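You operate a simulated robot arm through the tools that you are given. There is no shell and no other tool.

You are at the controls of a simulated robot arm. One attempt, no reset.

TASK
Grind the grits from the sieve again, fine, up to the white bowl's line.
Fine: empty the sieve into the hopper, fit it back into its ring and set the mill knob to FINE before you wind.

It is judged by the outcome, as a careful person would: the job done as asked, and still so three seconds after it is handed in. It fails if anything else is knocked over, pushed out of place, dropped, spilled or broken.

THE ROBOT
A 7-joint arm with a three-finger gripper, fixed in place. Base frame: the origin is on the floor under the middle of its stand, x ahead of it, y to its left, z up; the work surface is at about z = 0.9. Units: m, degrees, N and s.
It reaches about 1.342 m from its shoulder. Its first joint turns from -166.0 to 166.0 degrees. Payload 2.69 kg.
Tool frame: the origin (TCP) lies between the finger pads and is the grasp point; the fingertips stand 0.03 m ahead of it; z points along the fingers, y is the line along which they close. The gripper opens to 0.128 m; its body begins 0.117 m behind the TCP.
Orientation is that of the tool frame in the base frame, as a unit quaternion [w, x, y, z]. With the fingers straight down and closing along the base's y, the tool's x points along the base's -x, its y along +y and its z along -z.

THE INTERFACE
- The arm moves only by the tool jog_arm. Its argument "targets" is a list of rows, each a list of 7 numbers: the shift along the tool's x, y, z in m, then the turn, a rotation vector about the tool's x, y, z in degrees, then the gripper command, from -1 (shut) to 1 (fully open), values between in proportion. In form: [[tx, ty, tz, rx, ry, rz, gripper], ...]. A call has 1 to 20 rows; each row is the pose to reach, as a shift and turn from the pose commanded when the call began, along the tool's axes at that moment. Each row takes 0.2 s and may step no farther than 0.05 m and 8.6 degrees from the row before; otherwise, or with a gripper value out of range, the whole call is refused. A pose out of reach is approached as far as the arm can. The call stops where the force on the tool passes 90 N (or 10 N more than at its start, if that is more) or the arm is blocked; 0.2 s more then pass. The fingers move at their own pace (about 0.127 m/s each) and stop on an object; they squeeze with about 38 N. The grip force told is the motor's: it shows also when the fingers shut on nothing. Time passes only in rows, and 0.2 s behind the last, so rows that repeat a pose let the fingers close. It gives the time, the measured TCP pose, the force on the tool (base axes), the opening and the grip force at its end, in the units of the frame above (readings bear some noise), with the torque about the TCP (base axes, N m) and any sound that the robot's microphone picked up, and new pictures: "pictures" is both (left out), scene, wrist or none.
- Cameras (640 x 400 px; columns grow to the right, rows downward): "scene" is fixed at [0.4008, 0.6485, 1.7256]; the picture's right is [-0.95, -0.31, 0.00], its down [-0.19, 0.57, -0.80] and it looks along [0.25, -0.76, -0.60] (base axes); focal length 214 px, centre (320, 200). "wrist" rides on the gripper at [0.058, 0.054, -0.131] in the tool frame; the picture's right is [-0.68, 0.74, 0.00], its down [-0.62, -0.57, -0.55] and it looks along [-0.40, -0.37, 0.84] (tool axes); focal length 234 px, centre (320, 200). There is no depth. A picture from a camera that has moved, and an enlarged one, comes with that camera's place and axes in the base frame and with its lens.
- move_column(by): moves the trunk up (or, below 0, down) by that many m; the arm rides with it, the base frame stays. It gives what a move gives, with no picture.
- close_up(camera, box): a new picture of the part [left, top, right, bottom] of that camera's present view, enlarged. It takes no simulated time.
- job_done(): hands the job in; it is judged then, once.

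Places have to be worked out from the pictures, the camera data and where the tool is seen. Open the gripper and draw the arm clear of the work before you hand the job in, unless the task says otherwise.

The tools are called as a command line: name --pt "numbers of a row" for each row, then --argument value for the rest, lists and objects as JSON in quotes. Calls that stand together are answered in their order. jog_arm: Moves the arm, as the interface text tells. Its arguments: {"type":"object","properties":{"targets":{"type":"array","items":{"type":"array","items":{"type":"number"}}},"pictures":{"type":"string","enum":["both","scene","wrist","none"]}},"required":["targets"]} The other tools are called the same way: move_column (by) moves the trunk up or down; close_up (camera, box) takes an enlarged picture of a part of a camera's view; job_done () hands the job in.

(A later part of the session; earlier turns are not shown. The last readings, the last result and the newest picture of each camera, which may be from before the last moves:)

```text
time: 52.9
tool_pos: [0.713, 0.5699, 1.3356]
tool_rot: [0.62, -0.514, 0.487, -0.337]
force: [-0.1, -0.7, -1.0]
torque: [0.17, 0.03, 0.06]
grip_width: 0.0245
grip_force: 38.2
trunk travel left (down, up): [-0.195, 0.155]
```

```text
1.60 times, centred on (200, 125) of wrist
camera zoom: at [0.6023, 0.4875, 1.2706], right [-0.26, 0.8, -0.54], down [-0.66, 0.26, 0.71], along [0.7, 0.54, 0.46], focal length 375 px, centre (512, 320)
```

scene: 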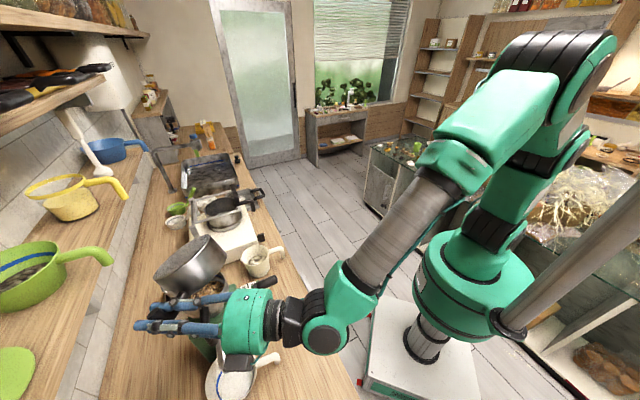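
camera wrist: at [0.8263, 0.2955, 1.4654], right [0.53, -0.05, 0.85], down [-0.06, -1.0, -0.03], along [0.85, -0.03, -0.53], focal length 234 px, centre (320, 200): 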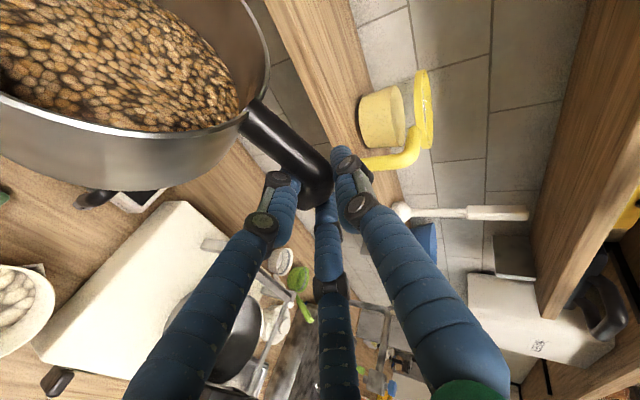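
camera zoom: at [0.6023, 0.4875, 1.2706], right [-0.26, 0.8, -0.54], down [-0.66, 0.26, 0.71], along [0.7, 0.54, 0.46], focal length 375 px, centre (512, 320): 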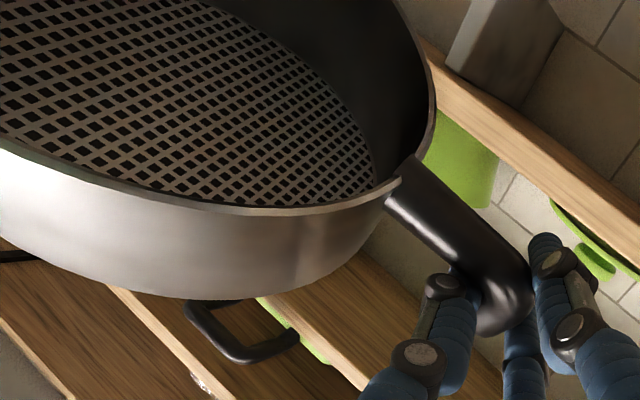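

The sieve is nearly upside down and the hopper holds all the grits in a heap inside its rim. I raise the hand 0.145 m for clearance and roll the sieve back.

jog_arm --pt "-0.0125 -0.0467 0 0 0 0 -1" --pt "-0.025 -0.0933 0 0 0 0 -1" --pt "-0.0375 -0.14 0 0 0 0 -1" --pt "-0.0375 -0.14 0 0 0 8.3 -1" --pt "-0.0375 -0.14 0 0 0 16.6 -1" --pt "-0.0375 -0.14 0 0 0 25 -1" --pt "-0.0375 -0.14 0 0 0 33.3 -1" --pt "-0.0375 -0.14 0 0 0 41.6 -1" --pt "-0.0375 -0.14 0 0 0 50 -1" --pt "-0.0375 -0.14 0 0 0 58.3 -1" --pt "-0.0375 -0.14 0 0 0 66.6 -1" --pt "-0.0375 -0.14 0 0 0 75 -1" --pictures "both"

```text
time: 55.5
tool_pos: [0.7129, 0.5706, 1.4813]
tool_rot: [0.697, -0.111, 0.699, 0.111]
force: [-0.8, -0.3, -1.2]
torque: [0.0, 0.01, 0.0]
grip_width: 0.0248
grip_force: 37.7
trunk travel left (down, up): [-0.195, 0.155]
camera wrist: at [0.5725, 0.5799, 1.4239], right [-0.23, 0.7, 0.68], down [-0.34, -0.71, 0.62], along [0.91, -0.09, 0.4], focal length 234 px, centre (320, 200)
```

scene: 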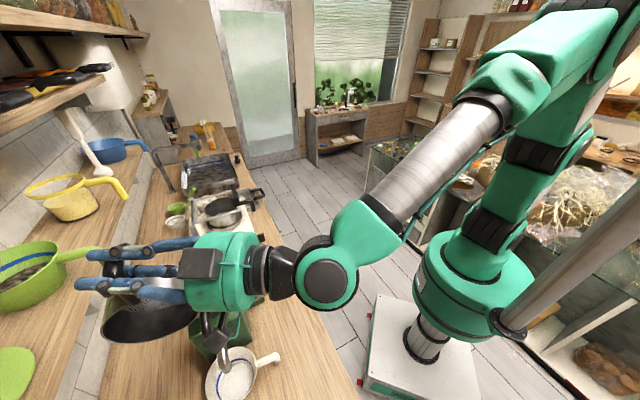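
wrist: 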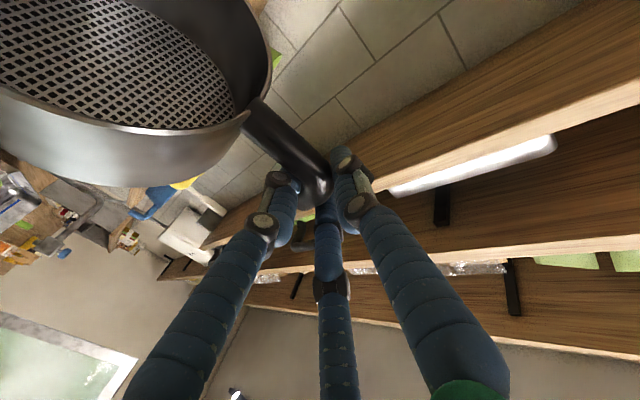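

The sieve is empty. I rotate it back upright while moving to the place above its ring.

jog_arm --pt "0.0055 0.0053 -0.0077 0 3.7 7.3 -1" --pt "0.0109 0.0106 -0.0154 -0.1 7.4 14.6 -1" --pt "0.0164 0.0159 -0.023 -0.1 11.11 21.89 -1" --pt "0.0218 0.0212 -0.0307 -0.1 14.81 29.19 -1" --pt "0.0273 0.0265 -0.0384 -0.1 18.51 36.49 -1" --pt "0.0327 0.0318 -0.0461 -0.1 22.21 43.79 -1" --pt "0.0382 0.0371 -0.0538 -0.2 25.92 51.09 -1" --pt "0.0436 0.0424 -0.0614 -0.2 29.62 58.38 -1" --pt "0.0491 0.0477 -0.0691 -0.2 33.32 65.68 -1" --pt "0.0545 0.053 -0.0768 -0.2 37.02 72.98 -1" --pt "0.06 0.0583 -0.0845 -0.3 40.72 80.28 -1" --pictures "both"

```text
time: 57.9
tool_pos: [0.6161, 0.5994, 1.4219]
tool_rot: [0.198, 0.324, 0.789, 0.483]
force: [0.0, -0.9, -1.0]
torque: [-0.09, -0.09, 0.01]
grip_width: 0.0245
grip_force: 37.8
trunk travel left (down, up): [-0.195, 0.155]
camera wrist: at [0.5087, 0.5737, 1.5297], right [0.72, -0.24, 0.65], down [-0.09, -0.96, -0.26], along [0.69, 0.13, -0.71], focal length 234 px, centre (320, 200)
```

scene: 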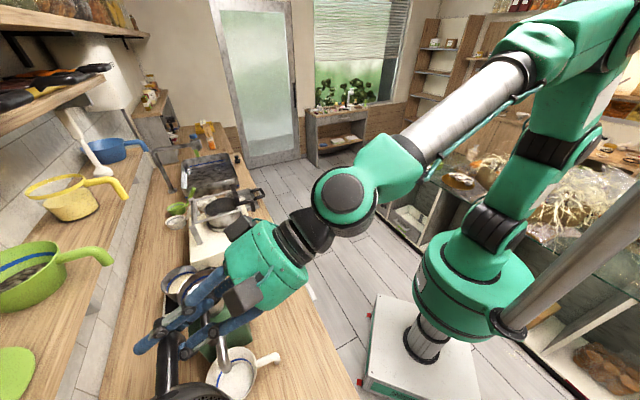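
wrist: 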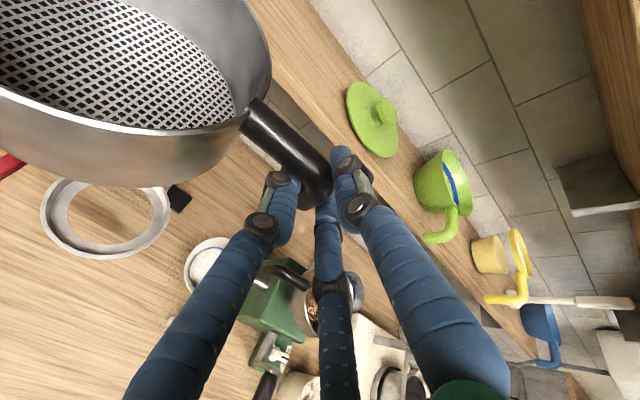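

The sieve is level and empty, with its ring visible below. I compare the handle's position in the grip with the picture taken at the grasp, to correct any slip before setting it back.

close_up --camera "wrist" --box '[190, 80, 450, 260]'

close_up --camera "wrist" --box '[0, 0, 300, 270]'

```text
2.22 times, centred on (320, 170) of wrist
camera zoom: at [0.5087, 0.5737, 1.5297], right [0.72, -0.24, 0.65], down [-0.09, -0.96, -0.26], along [0.69, 0.13, -0.71], focal length 520 px, centre (320, 267)
```

zoom: 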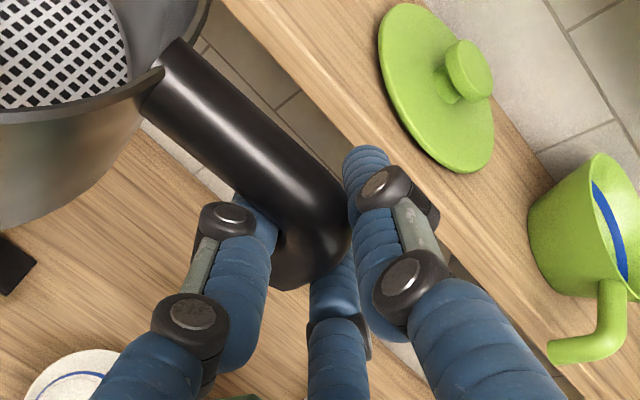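

```text
1.48 times, centred on (150, 135) of wrist
camera zoom: at [0.5087, 0.5737, 1.5297], right [0.72, -0.24, 0.65], down [-0.09, -0.96, -0.26], along [0.69, 0.13, -0.71], focal length 347 px, centre (572, 296)
```

zoom: 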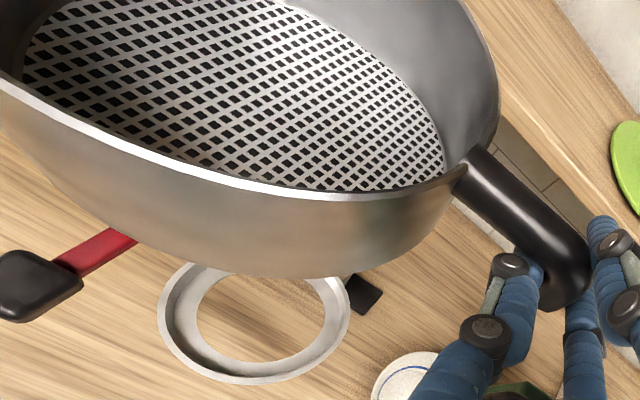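

Since the grasp the sieve has drooped about 4.75 degrees in the grip (rim edge shifted in the picture). I compensate with a +4.75 degree roll so it is level, then lower the trunk back.

jog_arm --pt "0.0006 0 -0.0003 0 0 2.4 -1" --pt "0.0012 0 -0.0006 0 0 4.75 -1" --pt "0.0012 0 -0.0006 0 0 4.75 -1" --pictures "none"

move_column --by -0.17

close_up --camera "wrist" --box '[0, 0, 300, 270]'

```text
time: 58.7
tool_pos: [0.615, 0.5986, 1.4219]
tool_rot: [0.178, 0.357, 0.774, 0.491]
force: [-0.1, -0.5, -2.0]
torque: [-0.11, -0.08, -0.03]
grip_width: 0.0248
grip_force: 38.0
trunk travel left (down, up): [-0.195, 0.155]
```

```text
time: 60.6
tool_pos: [0.6132, 0.5987, 1.2532]
tool_rot: [0.179, 0.359, 0.774, 0.491]
force: [-0.2, -0.1, -1.9]
torque: [-0.09, -0.1, 0.0]
grip_width: 0.0246
grip_force: 37.9
trunk travel left (down, up): [-0.025, 0.325]
```

```text
1.48 times, centred on (150, 135) of wrist
camera zoom: at [0.5123, 0.572, 1.3648], right [0.74, -0.3, 0.6], down [-0.14, -0.94, -0.3], along [0.66, 0.14, -0.74], focal length 347 px, centre (572, 296)
```

zoom: 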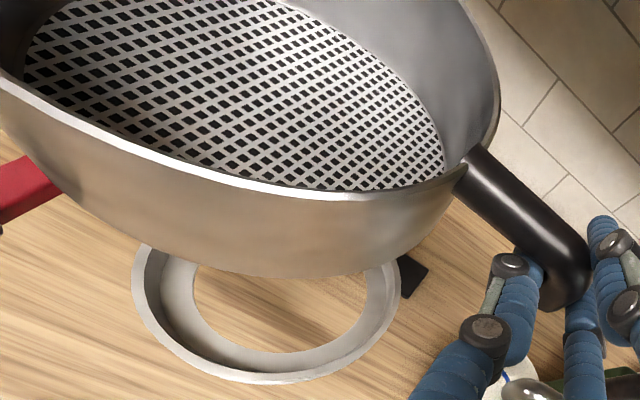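

The ring lies below as expected and the sieve is level. I lower to about 5 cm above the seat at the original grasp position and check alignment with the ring.

jog_arm --pt "-0.0025 -0.0282 0.015 0 0 0 -1" --pt "-0.005 -0.0565 0.03 0 0 0 -1" --pt "-0.0075 -0.0847 0.0449 0 0 0 -1" --pt "-0.01 -0.1129 0.0599 0 0 0 -1" --pt "-0.01 -0.1129 0.0599 0 0 0 -1" --pictures "wrist"

close_up --camera "wrist" --box '[0, 50, 300, 250]'

```text
time: 61.8
tool_pos: [0.615, 0.6, 1.1224]
tool_rot: [0.179, 0.357, 0.774, 0.491]
force: [0.3, -0.7, -1.4]
torque: [-0.09, -0.15, -0.01]
grip_width: 0.0248
grip_force: 38.3
trunk travel left (down, up): [-0.025, 0.325]
camera wrist: at [0.5137, 0.5732, 1.2347], right [0.74, -0.3, 0.6], down [-0.14, -0.94, -0.3], along [0.66, 0.14, -0.74], focal length 234 px, centre (320, 200)
```

wrist: 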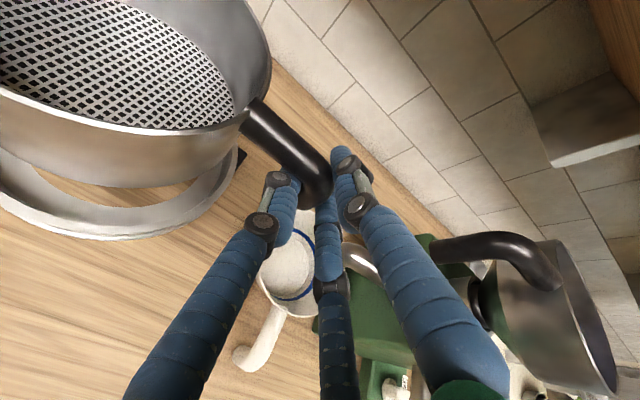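

```text
2.00 times, centred on (150, 150) of wrist
camera zoom: at [0.5137, 0.5732, 1.2347], right [0.74, -0.3, 0.6], down [-0.14, -0.94, -0.3], along [0.66, 0.14, -0.74], focal length 468 px, centre (660, 300)
```

zoom: 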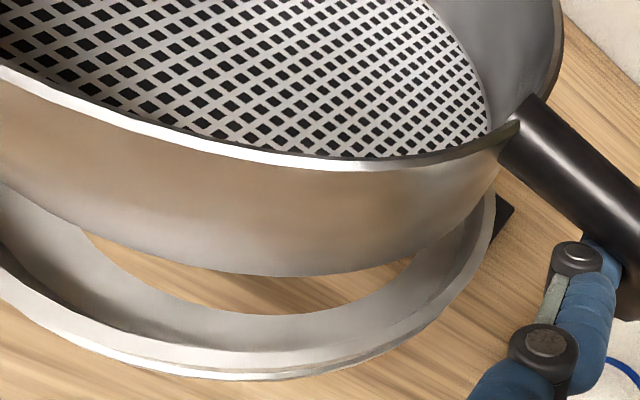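

The sieve hangs right above the seat of the ring with its conical inner flange. I lower slowly, 37 mm, watching the force.

jog_arm --pt "-0.0008 -0.0089 0.0046 0 0 0 -1" --pt "-0.0015 -0.0178 0.0091 0 0 0 -1" --pt "-0.0022 -0.0258 0.0132 0 0 0 -1" --pt "-0.0028 -0.0329 0.0169 0 0 0 -1" --pictures "wrist"

close_up --camera "wrist" --box '[0, 50, 300, 250]'

```text
time: 62.8
tool_pos: [0.6152, 0.5974, 1.0858]
tool_rot: [0.179, 0.357, 0.774, 0.491]
force: [1.0, -9.5, 3.0]
torque: [0.1, 0.2, 0.73]
grip_width: 0.0244
grip_force: 37.4
trunk travel left (down, up): [-0.025, 0.325]
camera wrist: at [0.5138, 0.5719, 1.1984], right [0.74, -0.3, 0.6], down [-0.14, -0.94, -0.3], along [0.66, 0.14, -0.74], focal length 234 px, centre (320, 200)
```

wrist: 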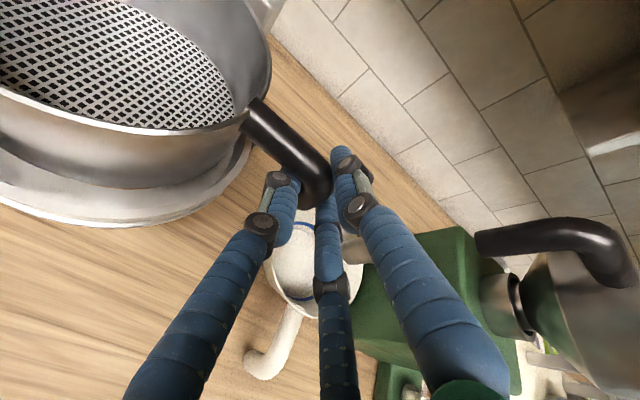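

```text
2.00 times, centred on (150, 150) of wrist
camera zoom: at [0.5138, 0.5719, 1.1984], right [0.74, -0.3, 0.6], down [-0.14, -0.94, -0.3], along [0.66, 0.14, -0.74], focal length 468 px, centre (660, 300)
```

zoom: 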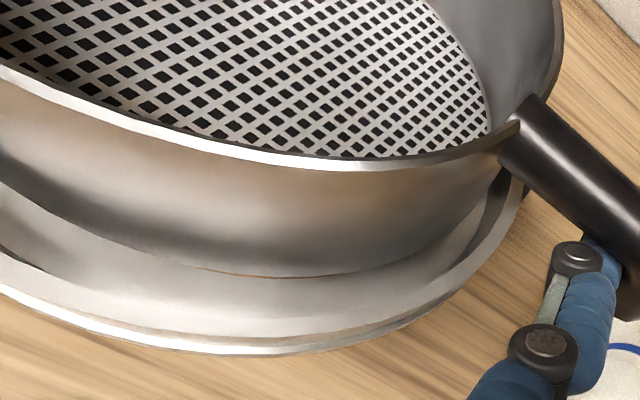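

There is a 9.5 N side force in -y: the sieve touches the far inner side of the ring. I back up 6 mm, shift 7 mm toward -y and lower again to the same height.

jog_arm --pt "0.0005 0.0053 -0.0027 0 0 0 -1" --pt "-0.0046 0.0035 -0.0071 0 0 0 -1" --pt "-0.0046 0.0035 -0.0071 0 0 0 -1" --pt "-0.0051 -0.0018 -0.0044 0 0 0 -1" --pictures "wrist"

close_up --camera "wrist" --box '[0, 50, 300, 250]'

```text
time: 63.8
tool_pos: [0.6154, 0.5934, 1.0879]
tool_rot: [0.179, 0.356, 0.775, 0.49]
force: [0.4, 0.0, -1.7]
torque: [-0.14, -0.1, 0.05]
grip_width: 0.0248
grip_force: 38.3
trunk travel left (down, up): [-0.025, 0.325]
camera wrist: at [0.5145, 0.5661, 1.1989], right [0.74, -0.3, 0.6], down [-0.14, -0.94, -0.3], along [0.66, 0.14, -0.74], focal length 234 px, centre (320, 200)
```

wrist: 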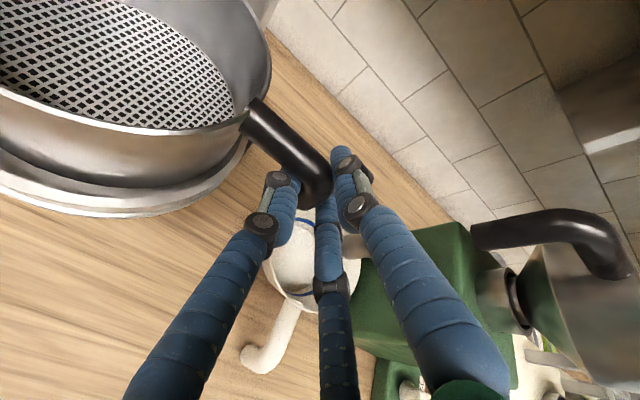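

```text
2.00 times, centred on (150, 150) of wrist
camera zoom: at [0.5145, 0.5661, 1.1989], right [0.74, -0.3, 0.6], down [-0.14, -0.94, -0.3], along [0.66, 0.14, -0.74], focal length 468 px, centre (660, 300)
```

zoom: 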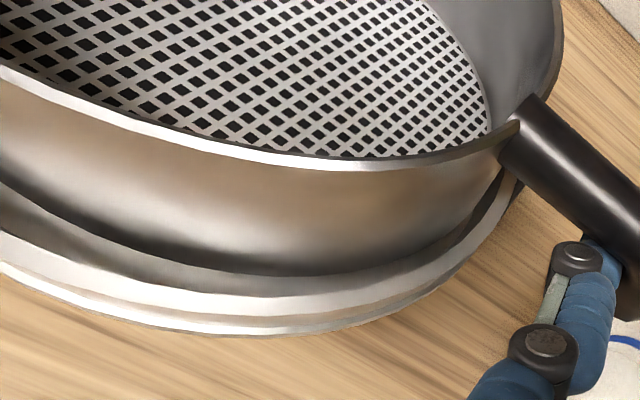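

No side force now and the gap looks even. I lower another 8 mm.

jog_arm --pt "-0.0003 -0.0036 0.0018 0 0 0 -1" --pt "-0.0006 -0.0071 0.0036 0 0 0 -1" --pt "-0.0006 -0.0071 0.0036 0 0 0 -1" --pictures "none"

```text
time: 64.6
tool_pos: [0.6166, 0.5923, 1.0785]
tool_rot: [0.178, 0.357, 0.775, 0.49]
force: [0.3, -0.8, -1.2]
torque: [-0.15, -0.1, 0.03]
grip_width: 0.0245
grip_force: 37.9
trunk travel left (down, up): [-0.025, 0.325]
```

Still free at z 1.0785. I lower 7 mm more, to the original grasp height.

jog_arm --pt "-0.0003 -0.0031 0.0016 0 0 0 -1" --pt "-0.0005 -0.0062 0.0032 0 0 0 -1" --pt "-0.0005 -0.0062 0.0032 0 0 0 -1" --pictures "wrist"

close_up --camera "wrist" --box '[0, 50, 300, 250]'

```text
time: 65.4
tool_pos: [0.6147, 0.5926, 1.0711]
tool_rot: [0.18, 0.358, 0.774, 0.491]
force: [-0.7, 0.0, -0.2]
torque: [0.07, 0.1, 0.08]
grip_width: 0.0247
grip_force: 37.5
trunk travel left (down, up): [-0.025, 0.325]
camera wrist: at [0.5143, 0.5665, 1.1843], right [0.74, -0.3, 0.6], down [-0.14, -0.94, -0.3], along [0.66, 0.13, -0.74], focal length 234 px, centre (320, 200)
```

wrist: 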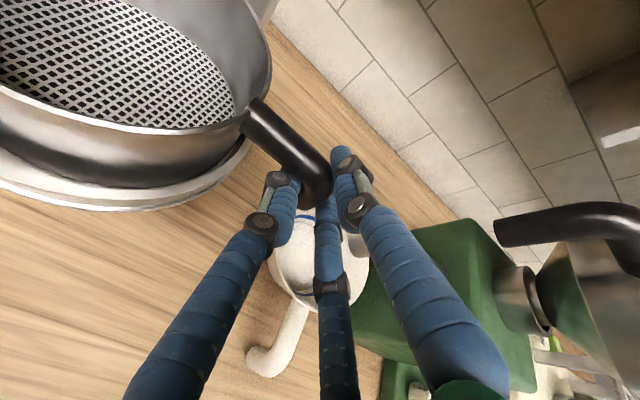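

```text
2.00 times, centred on (150, 150) of wrist
camera zoom: at [0.5143, 0.5665, 1.1843], right [0.74, -0.3, 0.6], down [-0.14, -0.94, -0.3], along [0.66, 0.13, -0.74], focal length 468 px, centre (660, 300)
```

zoom: 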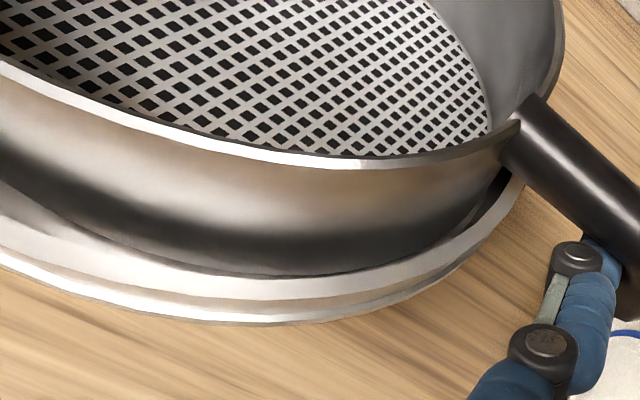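

The weight is now carried by the ring (force near zero). I press 3 mm more to confirm it is seated.

jog_arm --pt "-0.0002 -0.0027 0.0014 0 0 0 -1" --pt "-0.0002 -0.0027 0.0014 0 0 0 -1" --pictures "none"

```text
time: 66.0
tool_pos: [0.6158, 0.5924, 1.0694]
tool_rot: [0.178, 0.357, 0.773, 0.493]
force: [1.5, -0.9, 8.3]
torque: [0.13, 0.65, 0.1]
grip_width: 0.0245
grip_force: 38.2
trunk travel left (down, up): [-0.025, 0.325]
```

Contact is firm (8 N). I relieve the pressure by 2.5 mm, then open the fingers only as far as during the approach, so the sieve rests by its own weight.

jog_arm --pt "0.0002 0.0024 -0.0012 0 0 0 -1" --pt "0.0002 0.0024 -0.0012 0 0 0 -0.9" --pt "0.0002 0.0024 -0.0012 0 0 0 -0.6" --pt "0.0002 0.0024 -0.0012 0 0 0 -0.3" --pt "0.0002 0.0024 -0.0012 0 0 0 -0.1" --pt "0.0002 0.0024 -0.0012 0 0 0 -0.1" --pictures "wrist"

close_up --camera "wrist" --box '[0, 0, 400, 250]'

```text
time: 67.4
tool_pos: [0.6159, 0.592, 1.072]
tool_rot: [0.179, 0.357, 0.774, 0.491]
force: [0.3, 0.5, -0.4]
torque: [0.02, -0.01, 0.03]
grip_width: 0.0574
grip_force: 0.0
trunk travel left (down, up): [-0.025, 0.325]
camera wrist: at [0.5144, 0.5663, 1.1838], right [0.74, -0.3, 0.6], down [-0.14, -0.94, -0.3], along [0.66, 0.14, -0.74], focal length 234 px, centre (320, 200)
```

wrist: 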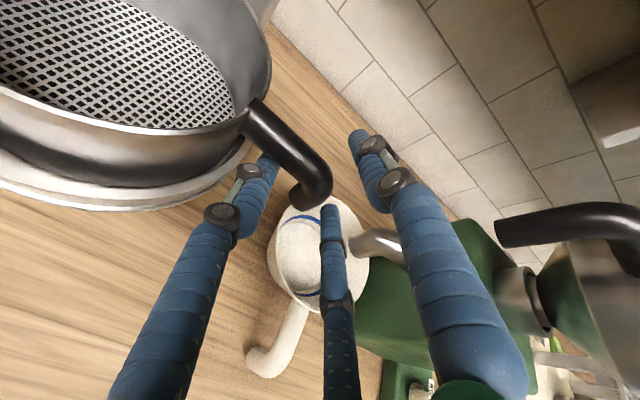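

```text
1.60 times, centred on (200, 125) of wrist
camera zoom: at [0.5144, 0.5663, 1.1838], right [0.74, -0.3, 0.6], down [-0.14, -0.94, -0.3], along [0.66, 0.14, -0.74], focal length 375 px, centre (512, 320)
```

zoom: 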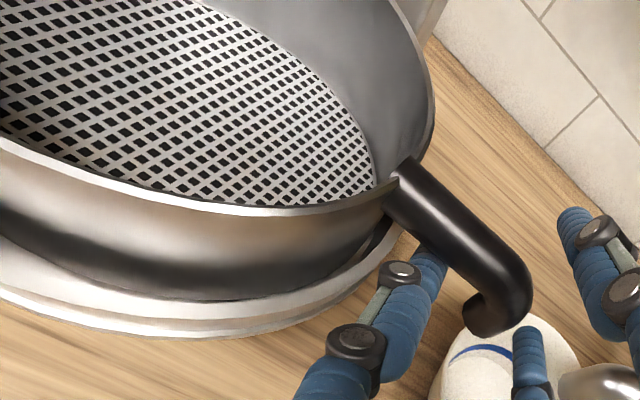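

Released; the sieve stays in place. I retreat straight back along the fingers and look at how it sits.

jog_arm --pt "0 0 -0.03 0 0 0 -0.1" --pt "0 0 -0.06 0 0 0 -0.1" --pt "0 0 -0.095 0 0 0 -0.1" --pictures "wrist"

close_up --camera "wrist" --box '[80, 0, 380, 200]'

```text
time: 68.2
tool_pos: [0.5538, 0.534, 1.1182]
tool_rot: [0.178, 0.358, 0.774, 0.491]
force: [0.6, 1.1, -0.7]
torque: [0.03, 0.01, 0.02]
grip_width: 0.0574
grip_force: 0.0
trunk travel left (down, up): [-0.025, 0.325]
camera wrist: at [0.4529, 0.5073, 1.2298], right [0.74, -0.3, 0.6], down [-0.14, -0.94, -0.3], along [0.66, 0.14, -0.74], focal length 234 px, centre (320, 200)
```

wrist: 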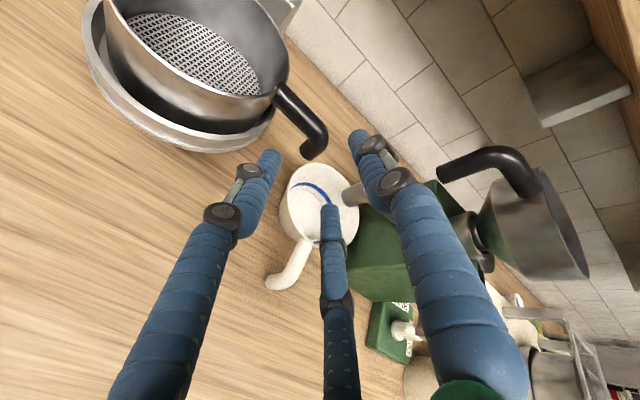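

```text
2.00 times, centred on (230, 100) of wrist
camera zoom: at [0.4529, 0.5073, 1.2298], right [0.74, -0.3, 0.6], down [-0.14, -0.94, -0.3], along [0.66, 0.14, -0.74], focal length 468 px, centre (500, 400)
```

zoom: 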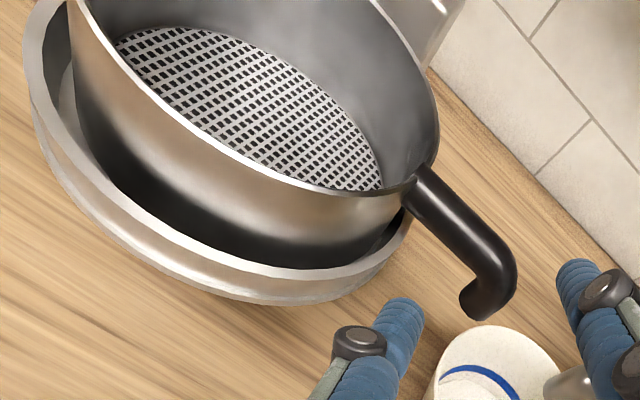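

The sieve sits inside its ring again. I move to the same viewpoint from which I saw it originally seated, to compare.

jog_arm --pt "-0.0086 0.0389 -0.0231 -1.75 0 -1.2 -0.1" --pt "-0.0172 0.0779 -0.0462 -3.5 0 -2.4 -0.1" --pt "-0.0258 0.1168 -0.0693 -5.25 0 -3.6 -0.1" --pt "-0.0344 0.1557 -0.0924 -7 0 -4.75 -0.1" --pictures "both"

close_up --camera "wrist" --box '[40, 40, 300, 220]'

```text
time: 69.2
tool_pos: [0.5811, 0.4893, 1.2931]
tool_rot: [0.22, 0.313, 0.757, 0.53]
force: [0.6, 0.5, -0.1]
torque: [-0.01, 0.01, -0.05]
grip_width: 0.0577
grip_force: 0.1
trunk travel left (down, up): [-0.025, 0.325]
camera wrist: at [0.4645, 0.4565, 1.3879], right [0.66, -0.3, 0.69], down [-0.07, -0.94, -0.34], along [0.75, 0.18, -0.63], focal length 234 px, centre (320, 200)
```

scene: 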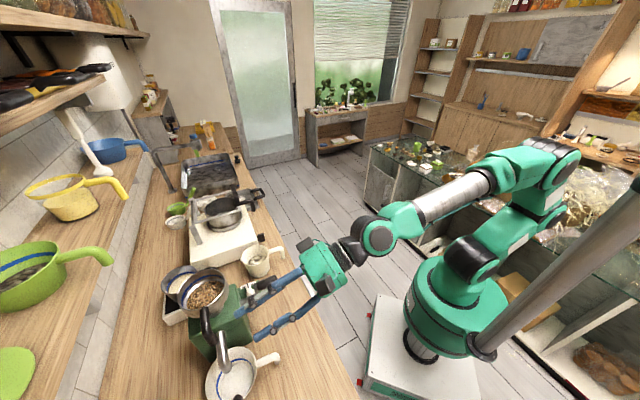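
wrist: 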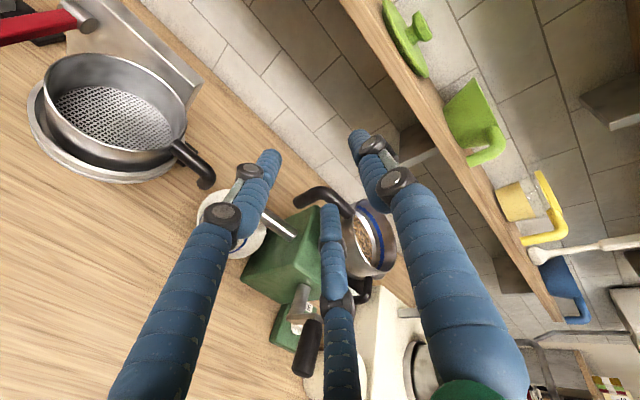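

```text
2.22 times, centred on (170, 130) of wrist
camera zoom: at [0.4645, 0.4565, 1.3879], right [0.66, -0.3, 0.69], down [-0.07, -0.94, -0.34], along [0.75, 0.18, -0.63], focal length 520 px, centre (653, 356)
```

zoom: 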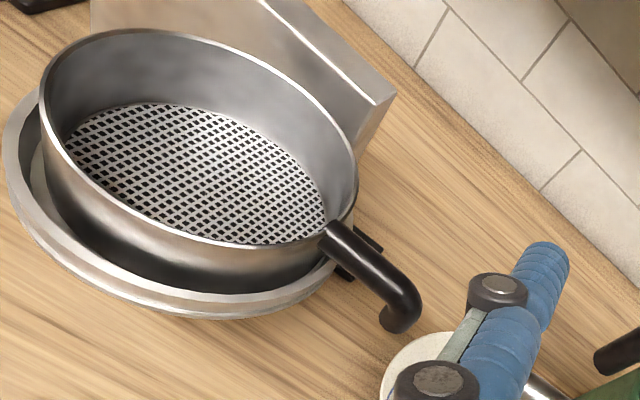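

The sieve sits in its ring as it originally did, within a few millimetres. Next is the knob, so I enlarge the mill, crank and knob in both views.

close_up --camera "scene" --box '[180, 230, 290, 330]'

close_up --camera "wrist" --box '[230, 230, 400, 390]'

```text
4.00 times, centred on (235, 280) of scene
camera zoom: at [0.4008, 0.6485, 1.7256], right [-0.95, -0.31, 0.0], down [-0.19, 0.57, -0.8], along [0.25, -0.76, -0.6], focal length 858 px, centre (660, -120)
```

zoom: 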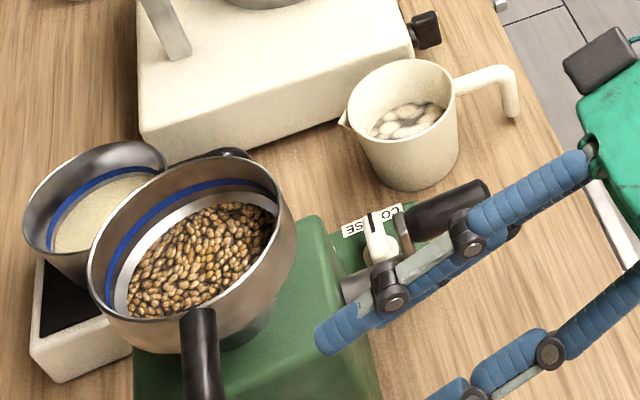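

```text
2.50 times, centred on (315, 310) of wrist
camera zoom: at [0.4645, 0.4565, 1.3879], right [0.66, -0.3, 0.69], down [-0.07, -0.94, -0.34], along [0.75, 0.18, -0.63], focal length 585 px, centre (332, -75)
```

zoom: 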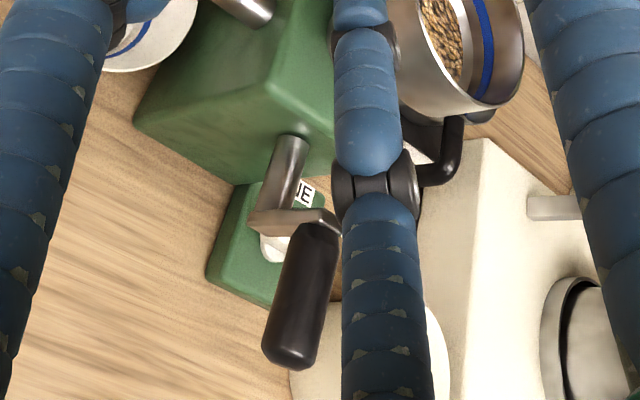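

The grits are in the hopper, and the knob box lies low beside the crank, pointer still at COARSE. I pitch the hand to point straight down and rise, closing the fingers, to prepare a look at the knob from above.

jog_arm --pt "-0.0134 0.0109 -0.0048 7.8 0 0 -0.3" --pt "-0.0268 0.0218 -0.0097 15.6 0 0 -0.6" --pt "-0.0402 0.0327 -0.0145 23.3 0 0 -1" --pt "-0.0536 0.0436 -0.0193 31.1 0 0 -1" --pt "-0.0669 0.0544 -0.0242 38.9 0 0 -1" --pt "-0.0803 0.0653 -0.029 46.7 0 0 -1" --pt "-0.0937 0.0762 -0.0338 54.4 0 0 -1" --pt "-0.1071 0.0871 -0.0387 62.2 0 0 -1" --pt "-0.1205 0.098 -0.0435 70 0 0 -1" --pictures "scene"

```text
time: 71.2
tool_pos: [0.6581, 0.4004, 1.4006]
tool_rot: [0.001, 0.383, 0.924, -0.001]
force: [-1.7, -0.6, -1.1]
torque: [-0.02, -0.05, -0.01]
grip_width: 0.0024
grip_force: 31.4
trunk travel left (down, up): [-0.025, 0.325]
```

scene: 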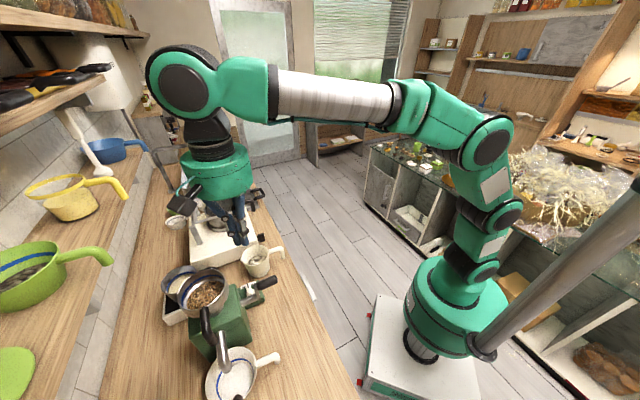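

The hand points straight down. I yaw so that the camera and side boxes face away from mill and crank, and move above the knob for a close look.

jog_arm --pt "-0.0167 0.0034 0.007 0 0 8.5 -1" --pt "-0.0334 0.0067 0.014 0 0 17 -1" --pt "-0.0501 0.0101 0.021 0 0 25.5 -1" --pt "-0.0668 0.0135 0.028 0 0 34 -1" --pt "-0.0836 0.0169 0.035 0 0 42.5 -1" --pt "-0.1003 0.0202 0.042 0 0 51 -1" --pt "-0.117 0.0236 0.049 0 0 59.5 -1" --pt "-0.1337 0.027 0.056 0 0 68 -1" --pt "-0.1504 0.0303 0.063 0 0 76.5 -1" --pt "-0.1671 0.0337 0.07 0 0 85 -1" --pictures "both"

close_up --camera "wrist" --box '[220, 20, 420, 180]'

```text
time: 73.4
tool_pos: [0.8012, 0.3045, 1.3278]
tool_rot: [0.001, 0.907, 0.421, 0.001]
force: [-0.7, 0.4, 0.1]
torque: [0.0, -0.06, -0.02]
grip_width: 0.0023
grip_force: 31.6
trunk travel left (down, up): [-0.025, 0.325]
camera wrist: at [0.8804, 0.3142, 1.4596], right [0.13, -0.99, 0.0], down [-0.83, -0.1, 0.55], along [-0.54, -0.07, -0.84], focal length 234 px, centre (320, 200)
```

scene: 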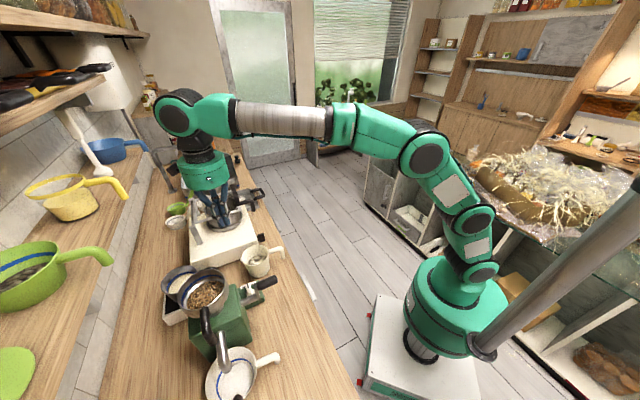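
wrist: 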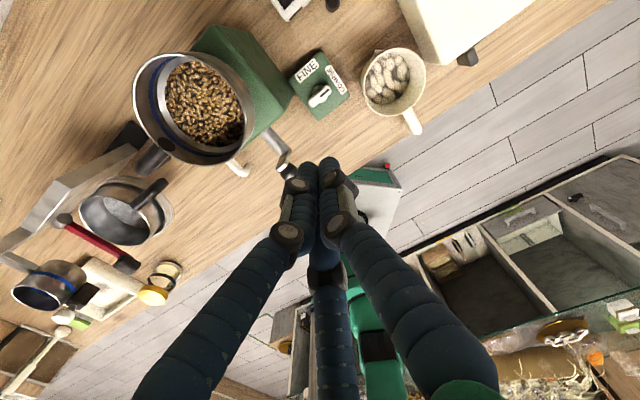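

```text
2.50 times, centred on (320, 100) of wrist
camera zoom: at [0.8804, 0.3142, 1.4596], right [0.13, -0.99, 0.0], down [-0.83, -0.1, 0.55], along [-0.54, -0.07, -0.84], focal length 585 px, centre (320, 450)
```

zoom: 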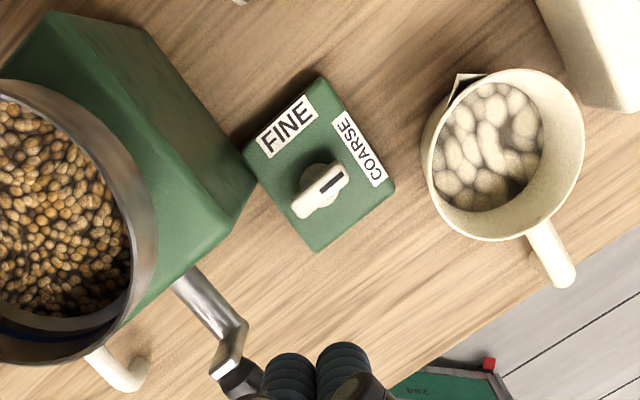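

The knob axis comes out at (0.801, 0.308), its fin pointing to COARSE (along the counter), FINE a quarter turn toward the wall. I enlarge it further to see the shape, then take a second, lower view to get heights.

close_up --camera "wrist" --box '[280, 40, 360, 130]'

jog_arm --pt "-0.0104 0.0087 0.036 0 0 0 -1" --pt "-0.0208 0.0175 0.072 0 0 0 -1" --pt "-0.0312 0.0262 0.108 0 0 0 -1" --pt "-0.0416 0.035 0.144 0 0 0 -1" --pictures "wrist"

close_up --camera "wrist" --box '[200, 50, 360, 170]'

```text
4.44 times, centred on (320, 85) of wrist
camera zoom: at [0.8804, 0.3142, 1.4596], right [0.13, -0.99, 0.0], down [-0.83, -0.1, 0.55], along [-0.54, -0.07, -0.84], focal length 1041 px, centre (320, 711)
```

zoom: 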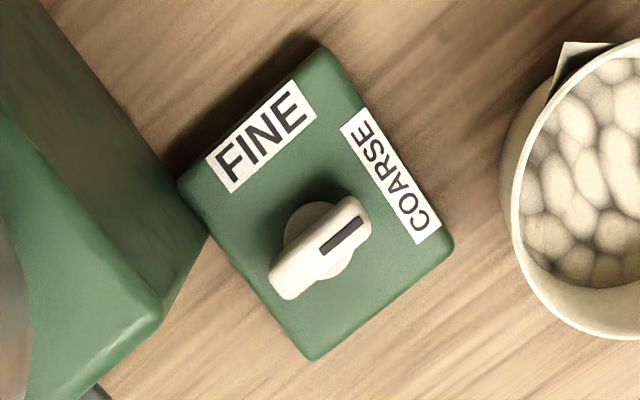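

```text
time: 74.4
tool_pos: [0.8039, 0.2478, 1.1853]
tool_rot: [0.0, 0.906, 0.422, 0.001]
force: [-0.1, 0.2, -0.5]
torque: [0.0, -0.04, -0.02]
grip_width: 0.0022
grip_force: 30.9
trunk travel left (down, up): [-0.025, 0.325]
camera wrist: at [0.8818, 0.2573, 1.3173], right [0.13, -0.99, 0.0], down [-0.83, -0.11, 0.55], along [-0.54, -0.07, -0.84], focal length 234 px, centre (320, 200)
```

wrist: 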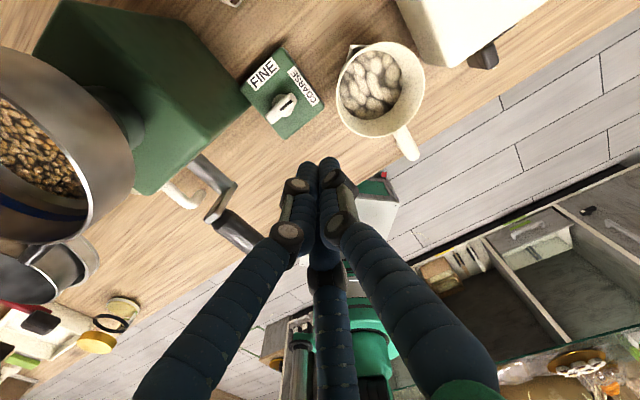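

```text
3.33 times, centred on (280, 110) of wrist
camera zoom: at [0.8818, 0.2573, 1.3173], right [0.13, -0.99, 0.0], down [-0.83, -0.11, 0.55], along [-0.54, -0.07, -0.84], focal length 781 px, centre (453, 500)
```

zoom: 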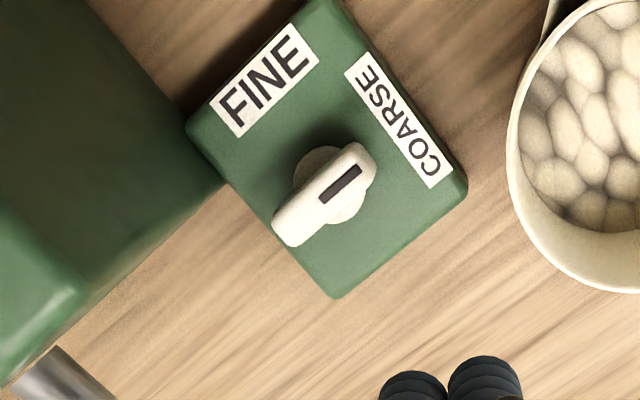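

The fin top is at z about 0.963, the box top about 0.92, and the knob axis at (0.803, 0.3035). I will turn the knob by sweeping the closed fingertips a quarter circle around its axis against the fin; first I lower them beside the knob on the robot's side.

jog_arm --pt "-0.0019 -0.0142 0.04 0 0 0 -1" --pt "-0.0038 -0.0284 0.08 0 0 0 -1" --pt "-0.0038 -0.0284 0.12 0 0 0 -1" --pt "-0.0038 -0.0284 0.16 0 0 0 -1" --pt "-0.0038 -0.0284 0.2053 0 0 0 -1" --pictures "both"

close_up --camera "wrist" --box '[220, 60, 420, 220]'

close_up --camera "scene" --box '[180, 230, 290, 330]'

```text
time: 75.6
tool_pos: [0.7775, 0.2682, 0.9809]
tool_rot: [0.0, 0.907, 0.422, 0.001]
force: [0.7, -0.1, 1.0]
torque: [0.03, -0.03, -0.03]
grip_width: 0.0019
grip_force: 31.6
trunk travel left (down, up): [-0.025, 0.325]
camera wrist: at [0.8556, 0.2772, 1.1131], right [0.13, -0.99, 0.0], down [-0.83, -0.11, 0.55], along [-0.54, -0.07, -0.84], focal length 234 px, centre (320, 200)
```

scene: 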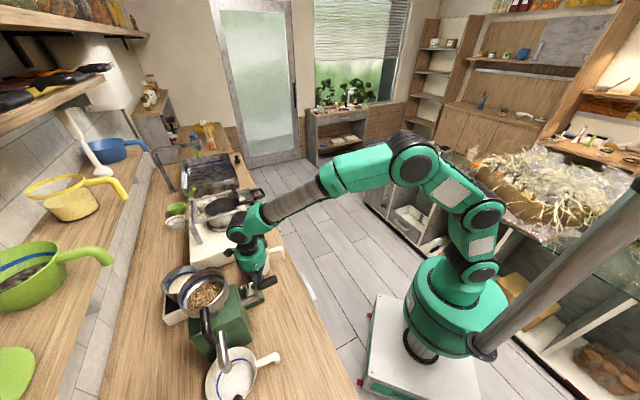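
wrist: 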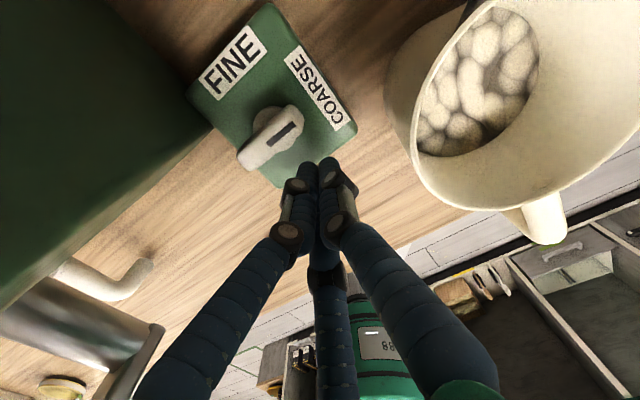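

```text
2.50 times, centred on (320, 140) of wrist
camera zoom: at [0.8556, 0.2772, 1.1131], right [0.13, -0.99, 0.0], down [-0.83, -0.11, 0.55], along [-0.54, -0.07, -0.84], focal length 585 px, centre (320, 350)
```

zoom: 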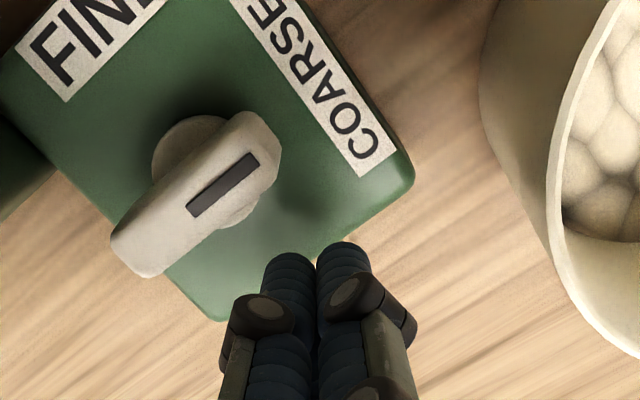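

```text
4.00 times, centred on (235, 280) of scene
camera zoom: at [0.4008, 0.6485, 1.7256], right [-0.95, -0.31, 0.0], down [-0.19, 0.57, -0.8], along [0.25, -0.76, -0.6], focal length 858 px, centre (660, -120)
```

zoom: 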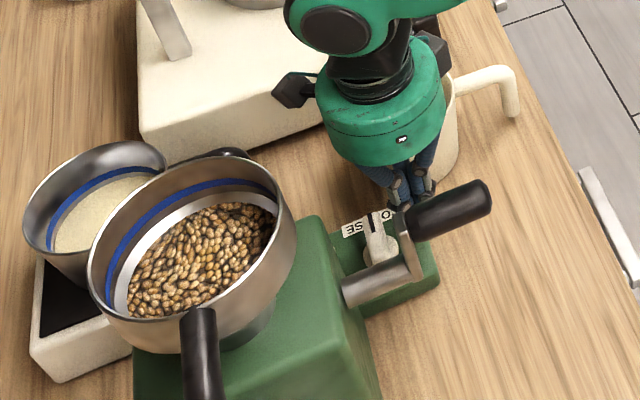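

The closed fingertips stand beside the box, just short of the fin. I move them against the fin's marked end and sweep it the first half of the quarter turn, then check.

jog_arm --pt "0.0068 0.0096 0.004 0 0 0 -1" --pt "0.0187 0.0107 0.004 0 0 0 -1" --pt "0.0229 0.0139 0.004 0 0 0 -1" --pt "0.0265 0.0169 0.004 0 0 0 -1" --pt "0.0307 0.0194 0.004 0 0 0 -1" --pt "0.0351 0.021 0.004 0 0 0 -1" --pt "0.0398 0.0218 0.004 0 0 0 -1" --pictures "wrist"

close_up --camera "wrist" --box '[220, 60, 420, 220]'

```text
time: 77.2
tool_pos: [0.8214, 0.2813, 0.978]
tool_rot: [0.001, 0.907, 0.422, 0.001]
force: [-0.1, 0.7, -0.6]
torque: [0.0, -0.01, 0.0]
grip_width: 0.002
grip_force: 31.1
trunk travel left (down, up): [-0.025, 0.325]
camera wrist: at [0.8998, 0.2921, 1.1096], right [0.13, -0.99, 0.0], down [-0.83, -0.11, 0.55], along [-0.54, -0.07, -0.84], focal length 234 px, centre (320, 200)
```

wrist: 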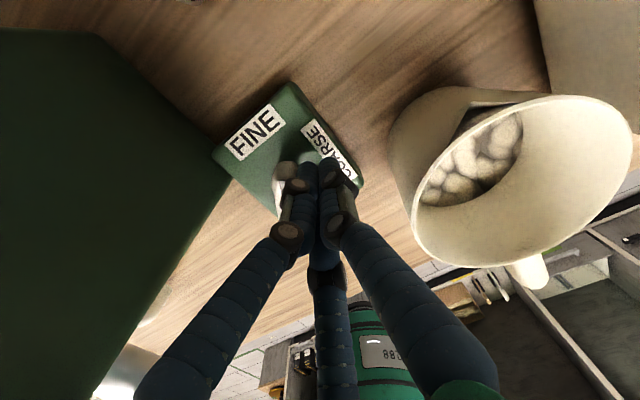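

```text
2.50 times, centred on (320, 140) of wrist
camera zoom: at [0.8998, 0.2921, 1.1096], right [0.13, -0.99, 0.0], down [-0.83, -0.11, 0.55], along [-0.54, -0.07, -0.84], focal length 585 px, centre (320, 350)
```

zoom: 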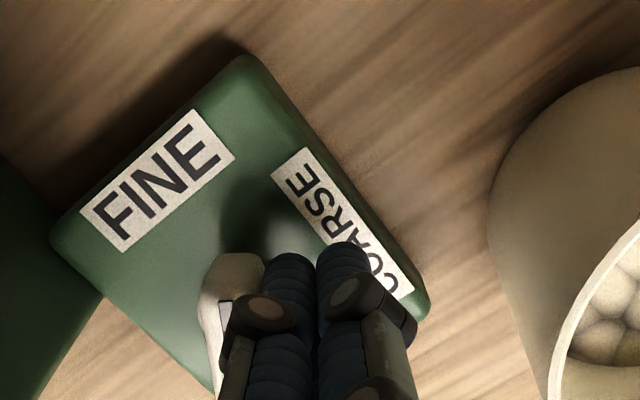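

The fin has turned about 40 degrees and follows the fingertips with almost no force. I sweep on along the arc to the FINE direction.

jog_arm --pt "0.0032 -0.0011 0 0 0 0 -1" --pt "0.0062 -0.0021 0 0 0 0 -1" --pt "0.0091 -0.0031 0 0 0 0 -1" --pt "0.0121 -0.0045 0 0 0 0 -1" --pt "0.0151 -0.0058 0 0 0 0 -1" --pt "0.0179 -0.0076 0 0 0 0 -1" --pt "0.0207 -0.0095 0 0 0 0 -1" --pictures "wrist"

close_up --camera "wrist" --box '[220, 60, 420, 220]'

close_up --camera "scene" --box '[180, 230, 290, 330]'

```text
time: 78.8
tool_pos: [0.827, 0.3031, 0.9767]
tool_rot: [0.0, 0.907, 0.421, 0.0]
force: [7.3, -13.2, 0.0]
torque: [-0.22, -0.01, -0.05]
grip_width: 0.0018
grip_force: 31.3
trunk travel left (down, up): [-0.025, 0.325]
camera wrist: at [0.9062, 0.312, 1.1088], right [0.13, -0.99, 0.0], down [-0.83, -0.11, 0.55], along [-0.54, -0.07, -0.84], focal length 234 px, centre (320, 200)
```

wrist: 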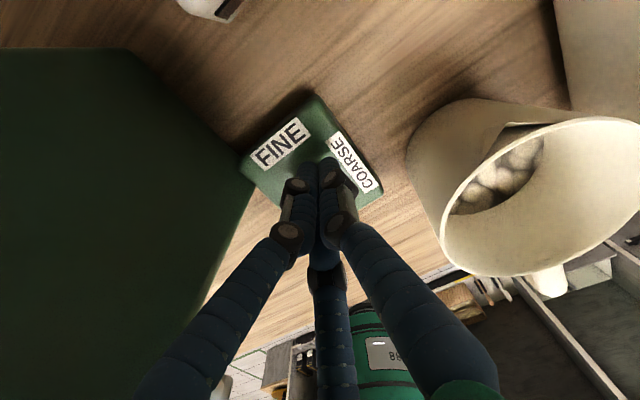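

```text
2.50 times, centred on (320, 140) of wrist
camera zoom: at [0.9062, 0.312, 1.1088], right [0.13, -0.99, 0.0], down [-0.83, -0.11, 0.55], along [-0.54, -0.07, -0.84], focal length 585 px, centre (320, 350)
```

zoom: 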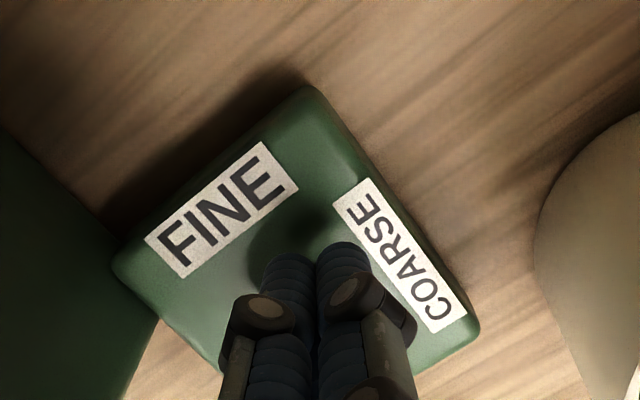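

```text
4.00 times, centred on (235, 280) of scene
camera zoom: at [0.4008, 0.6485, 1.7256], right [-0.95, -0.31, 0.0], down [-0.19, 0.57, -0.8], along [0.25, -0.76, -0.6], focal length 858 px, centre (660, -120)
```

zoom: 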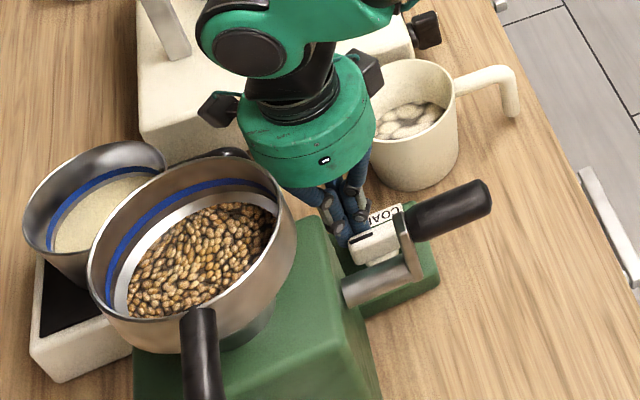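

The fin now points toward FINE in the scene view and a 15 N reaction shows it reached its stop. I back the fingertips off sideways and rise to check.

jog_arm --pt "0.0 0.012 0 0 0 0 -1" --pt "0.0 0.016 -0.02 0 0 0 -1" --pt "0.0 0.02 -0.06 0 0 0 -1" --pt "0.0 0.03 -0.1 0 0 0 -1" --pt "-0.005 0.04 -0.14 0 0 0 -1" --pt "-0.01 0.045 -0.18 0 0 0 -1" --pictures "wrist"

close_up --camera "wrist" --box '[200, 50, 360, 170]'

close_up --camera "scene" --box '[180, 230, 290, 330]'

```text
time: 80.2
tool_pos: [0.8545, 0.2686, 1.1562]
tool_rot: [0.001, 0.907, 0.422, 0.0]
force: [-0.3, -0.7, -0.3]
torque: [0.0, 0.01, -0.02]
grip_width: 0.0021
grip_force: 31.2
trunk travel left (down, up): [-0.025, 0.325]
camera wrist: at [0.9332, 0.2781, 1.2869], right [0.13, -0.99, 0.0], down [-0.83, -0.11, 0.55], along [-0.54, -0.07, -0.84], focal length 234 px, centre (320, 200)
```

wrist: 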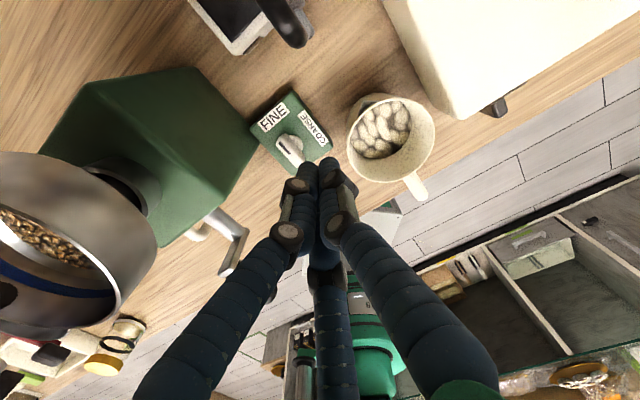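

```text
3.33 times, centred on (280, 110) of wrist
camera zoom: at [0.9332, 0.2781, 1.2869], right [0.13, -0.99, 0.0], down [-0.83, -0.11, 0.55], along [-0.54, -0.07, -0.84], focal length 781 px, centre (453, 500)
```

zoom: 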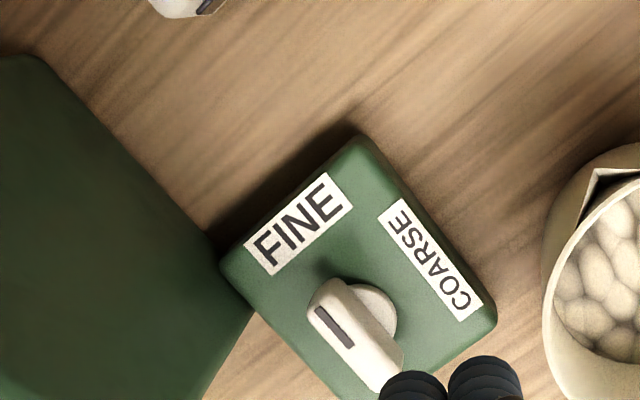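

```text
4.00 times, centred on (235, 280) of scene
camera zoom: at [0.4008, 0.6485, 1.7256], right [-0.95, -0.31, 0.0], down [-0.19, 0.57, -0.8], along [0.25, -0.76, -0.6], focal length 858 px, centre (660, -120)
```

zoom: 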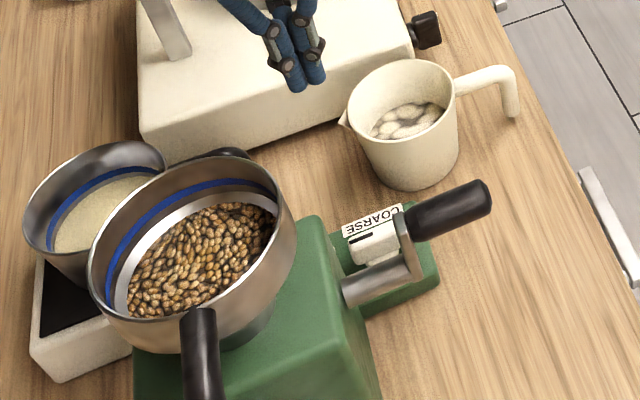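

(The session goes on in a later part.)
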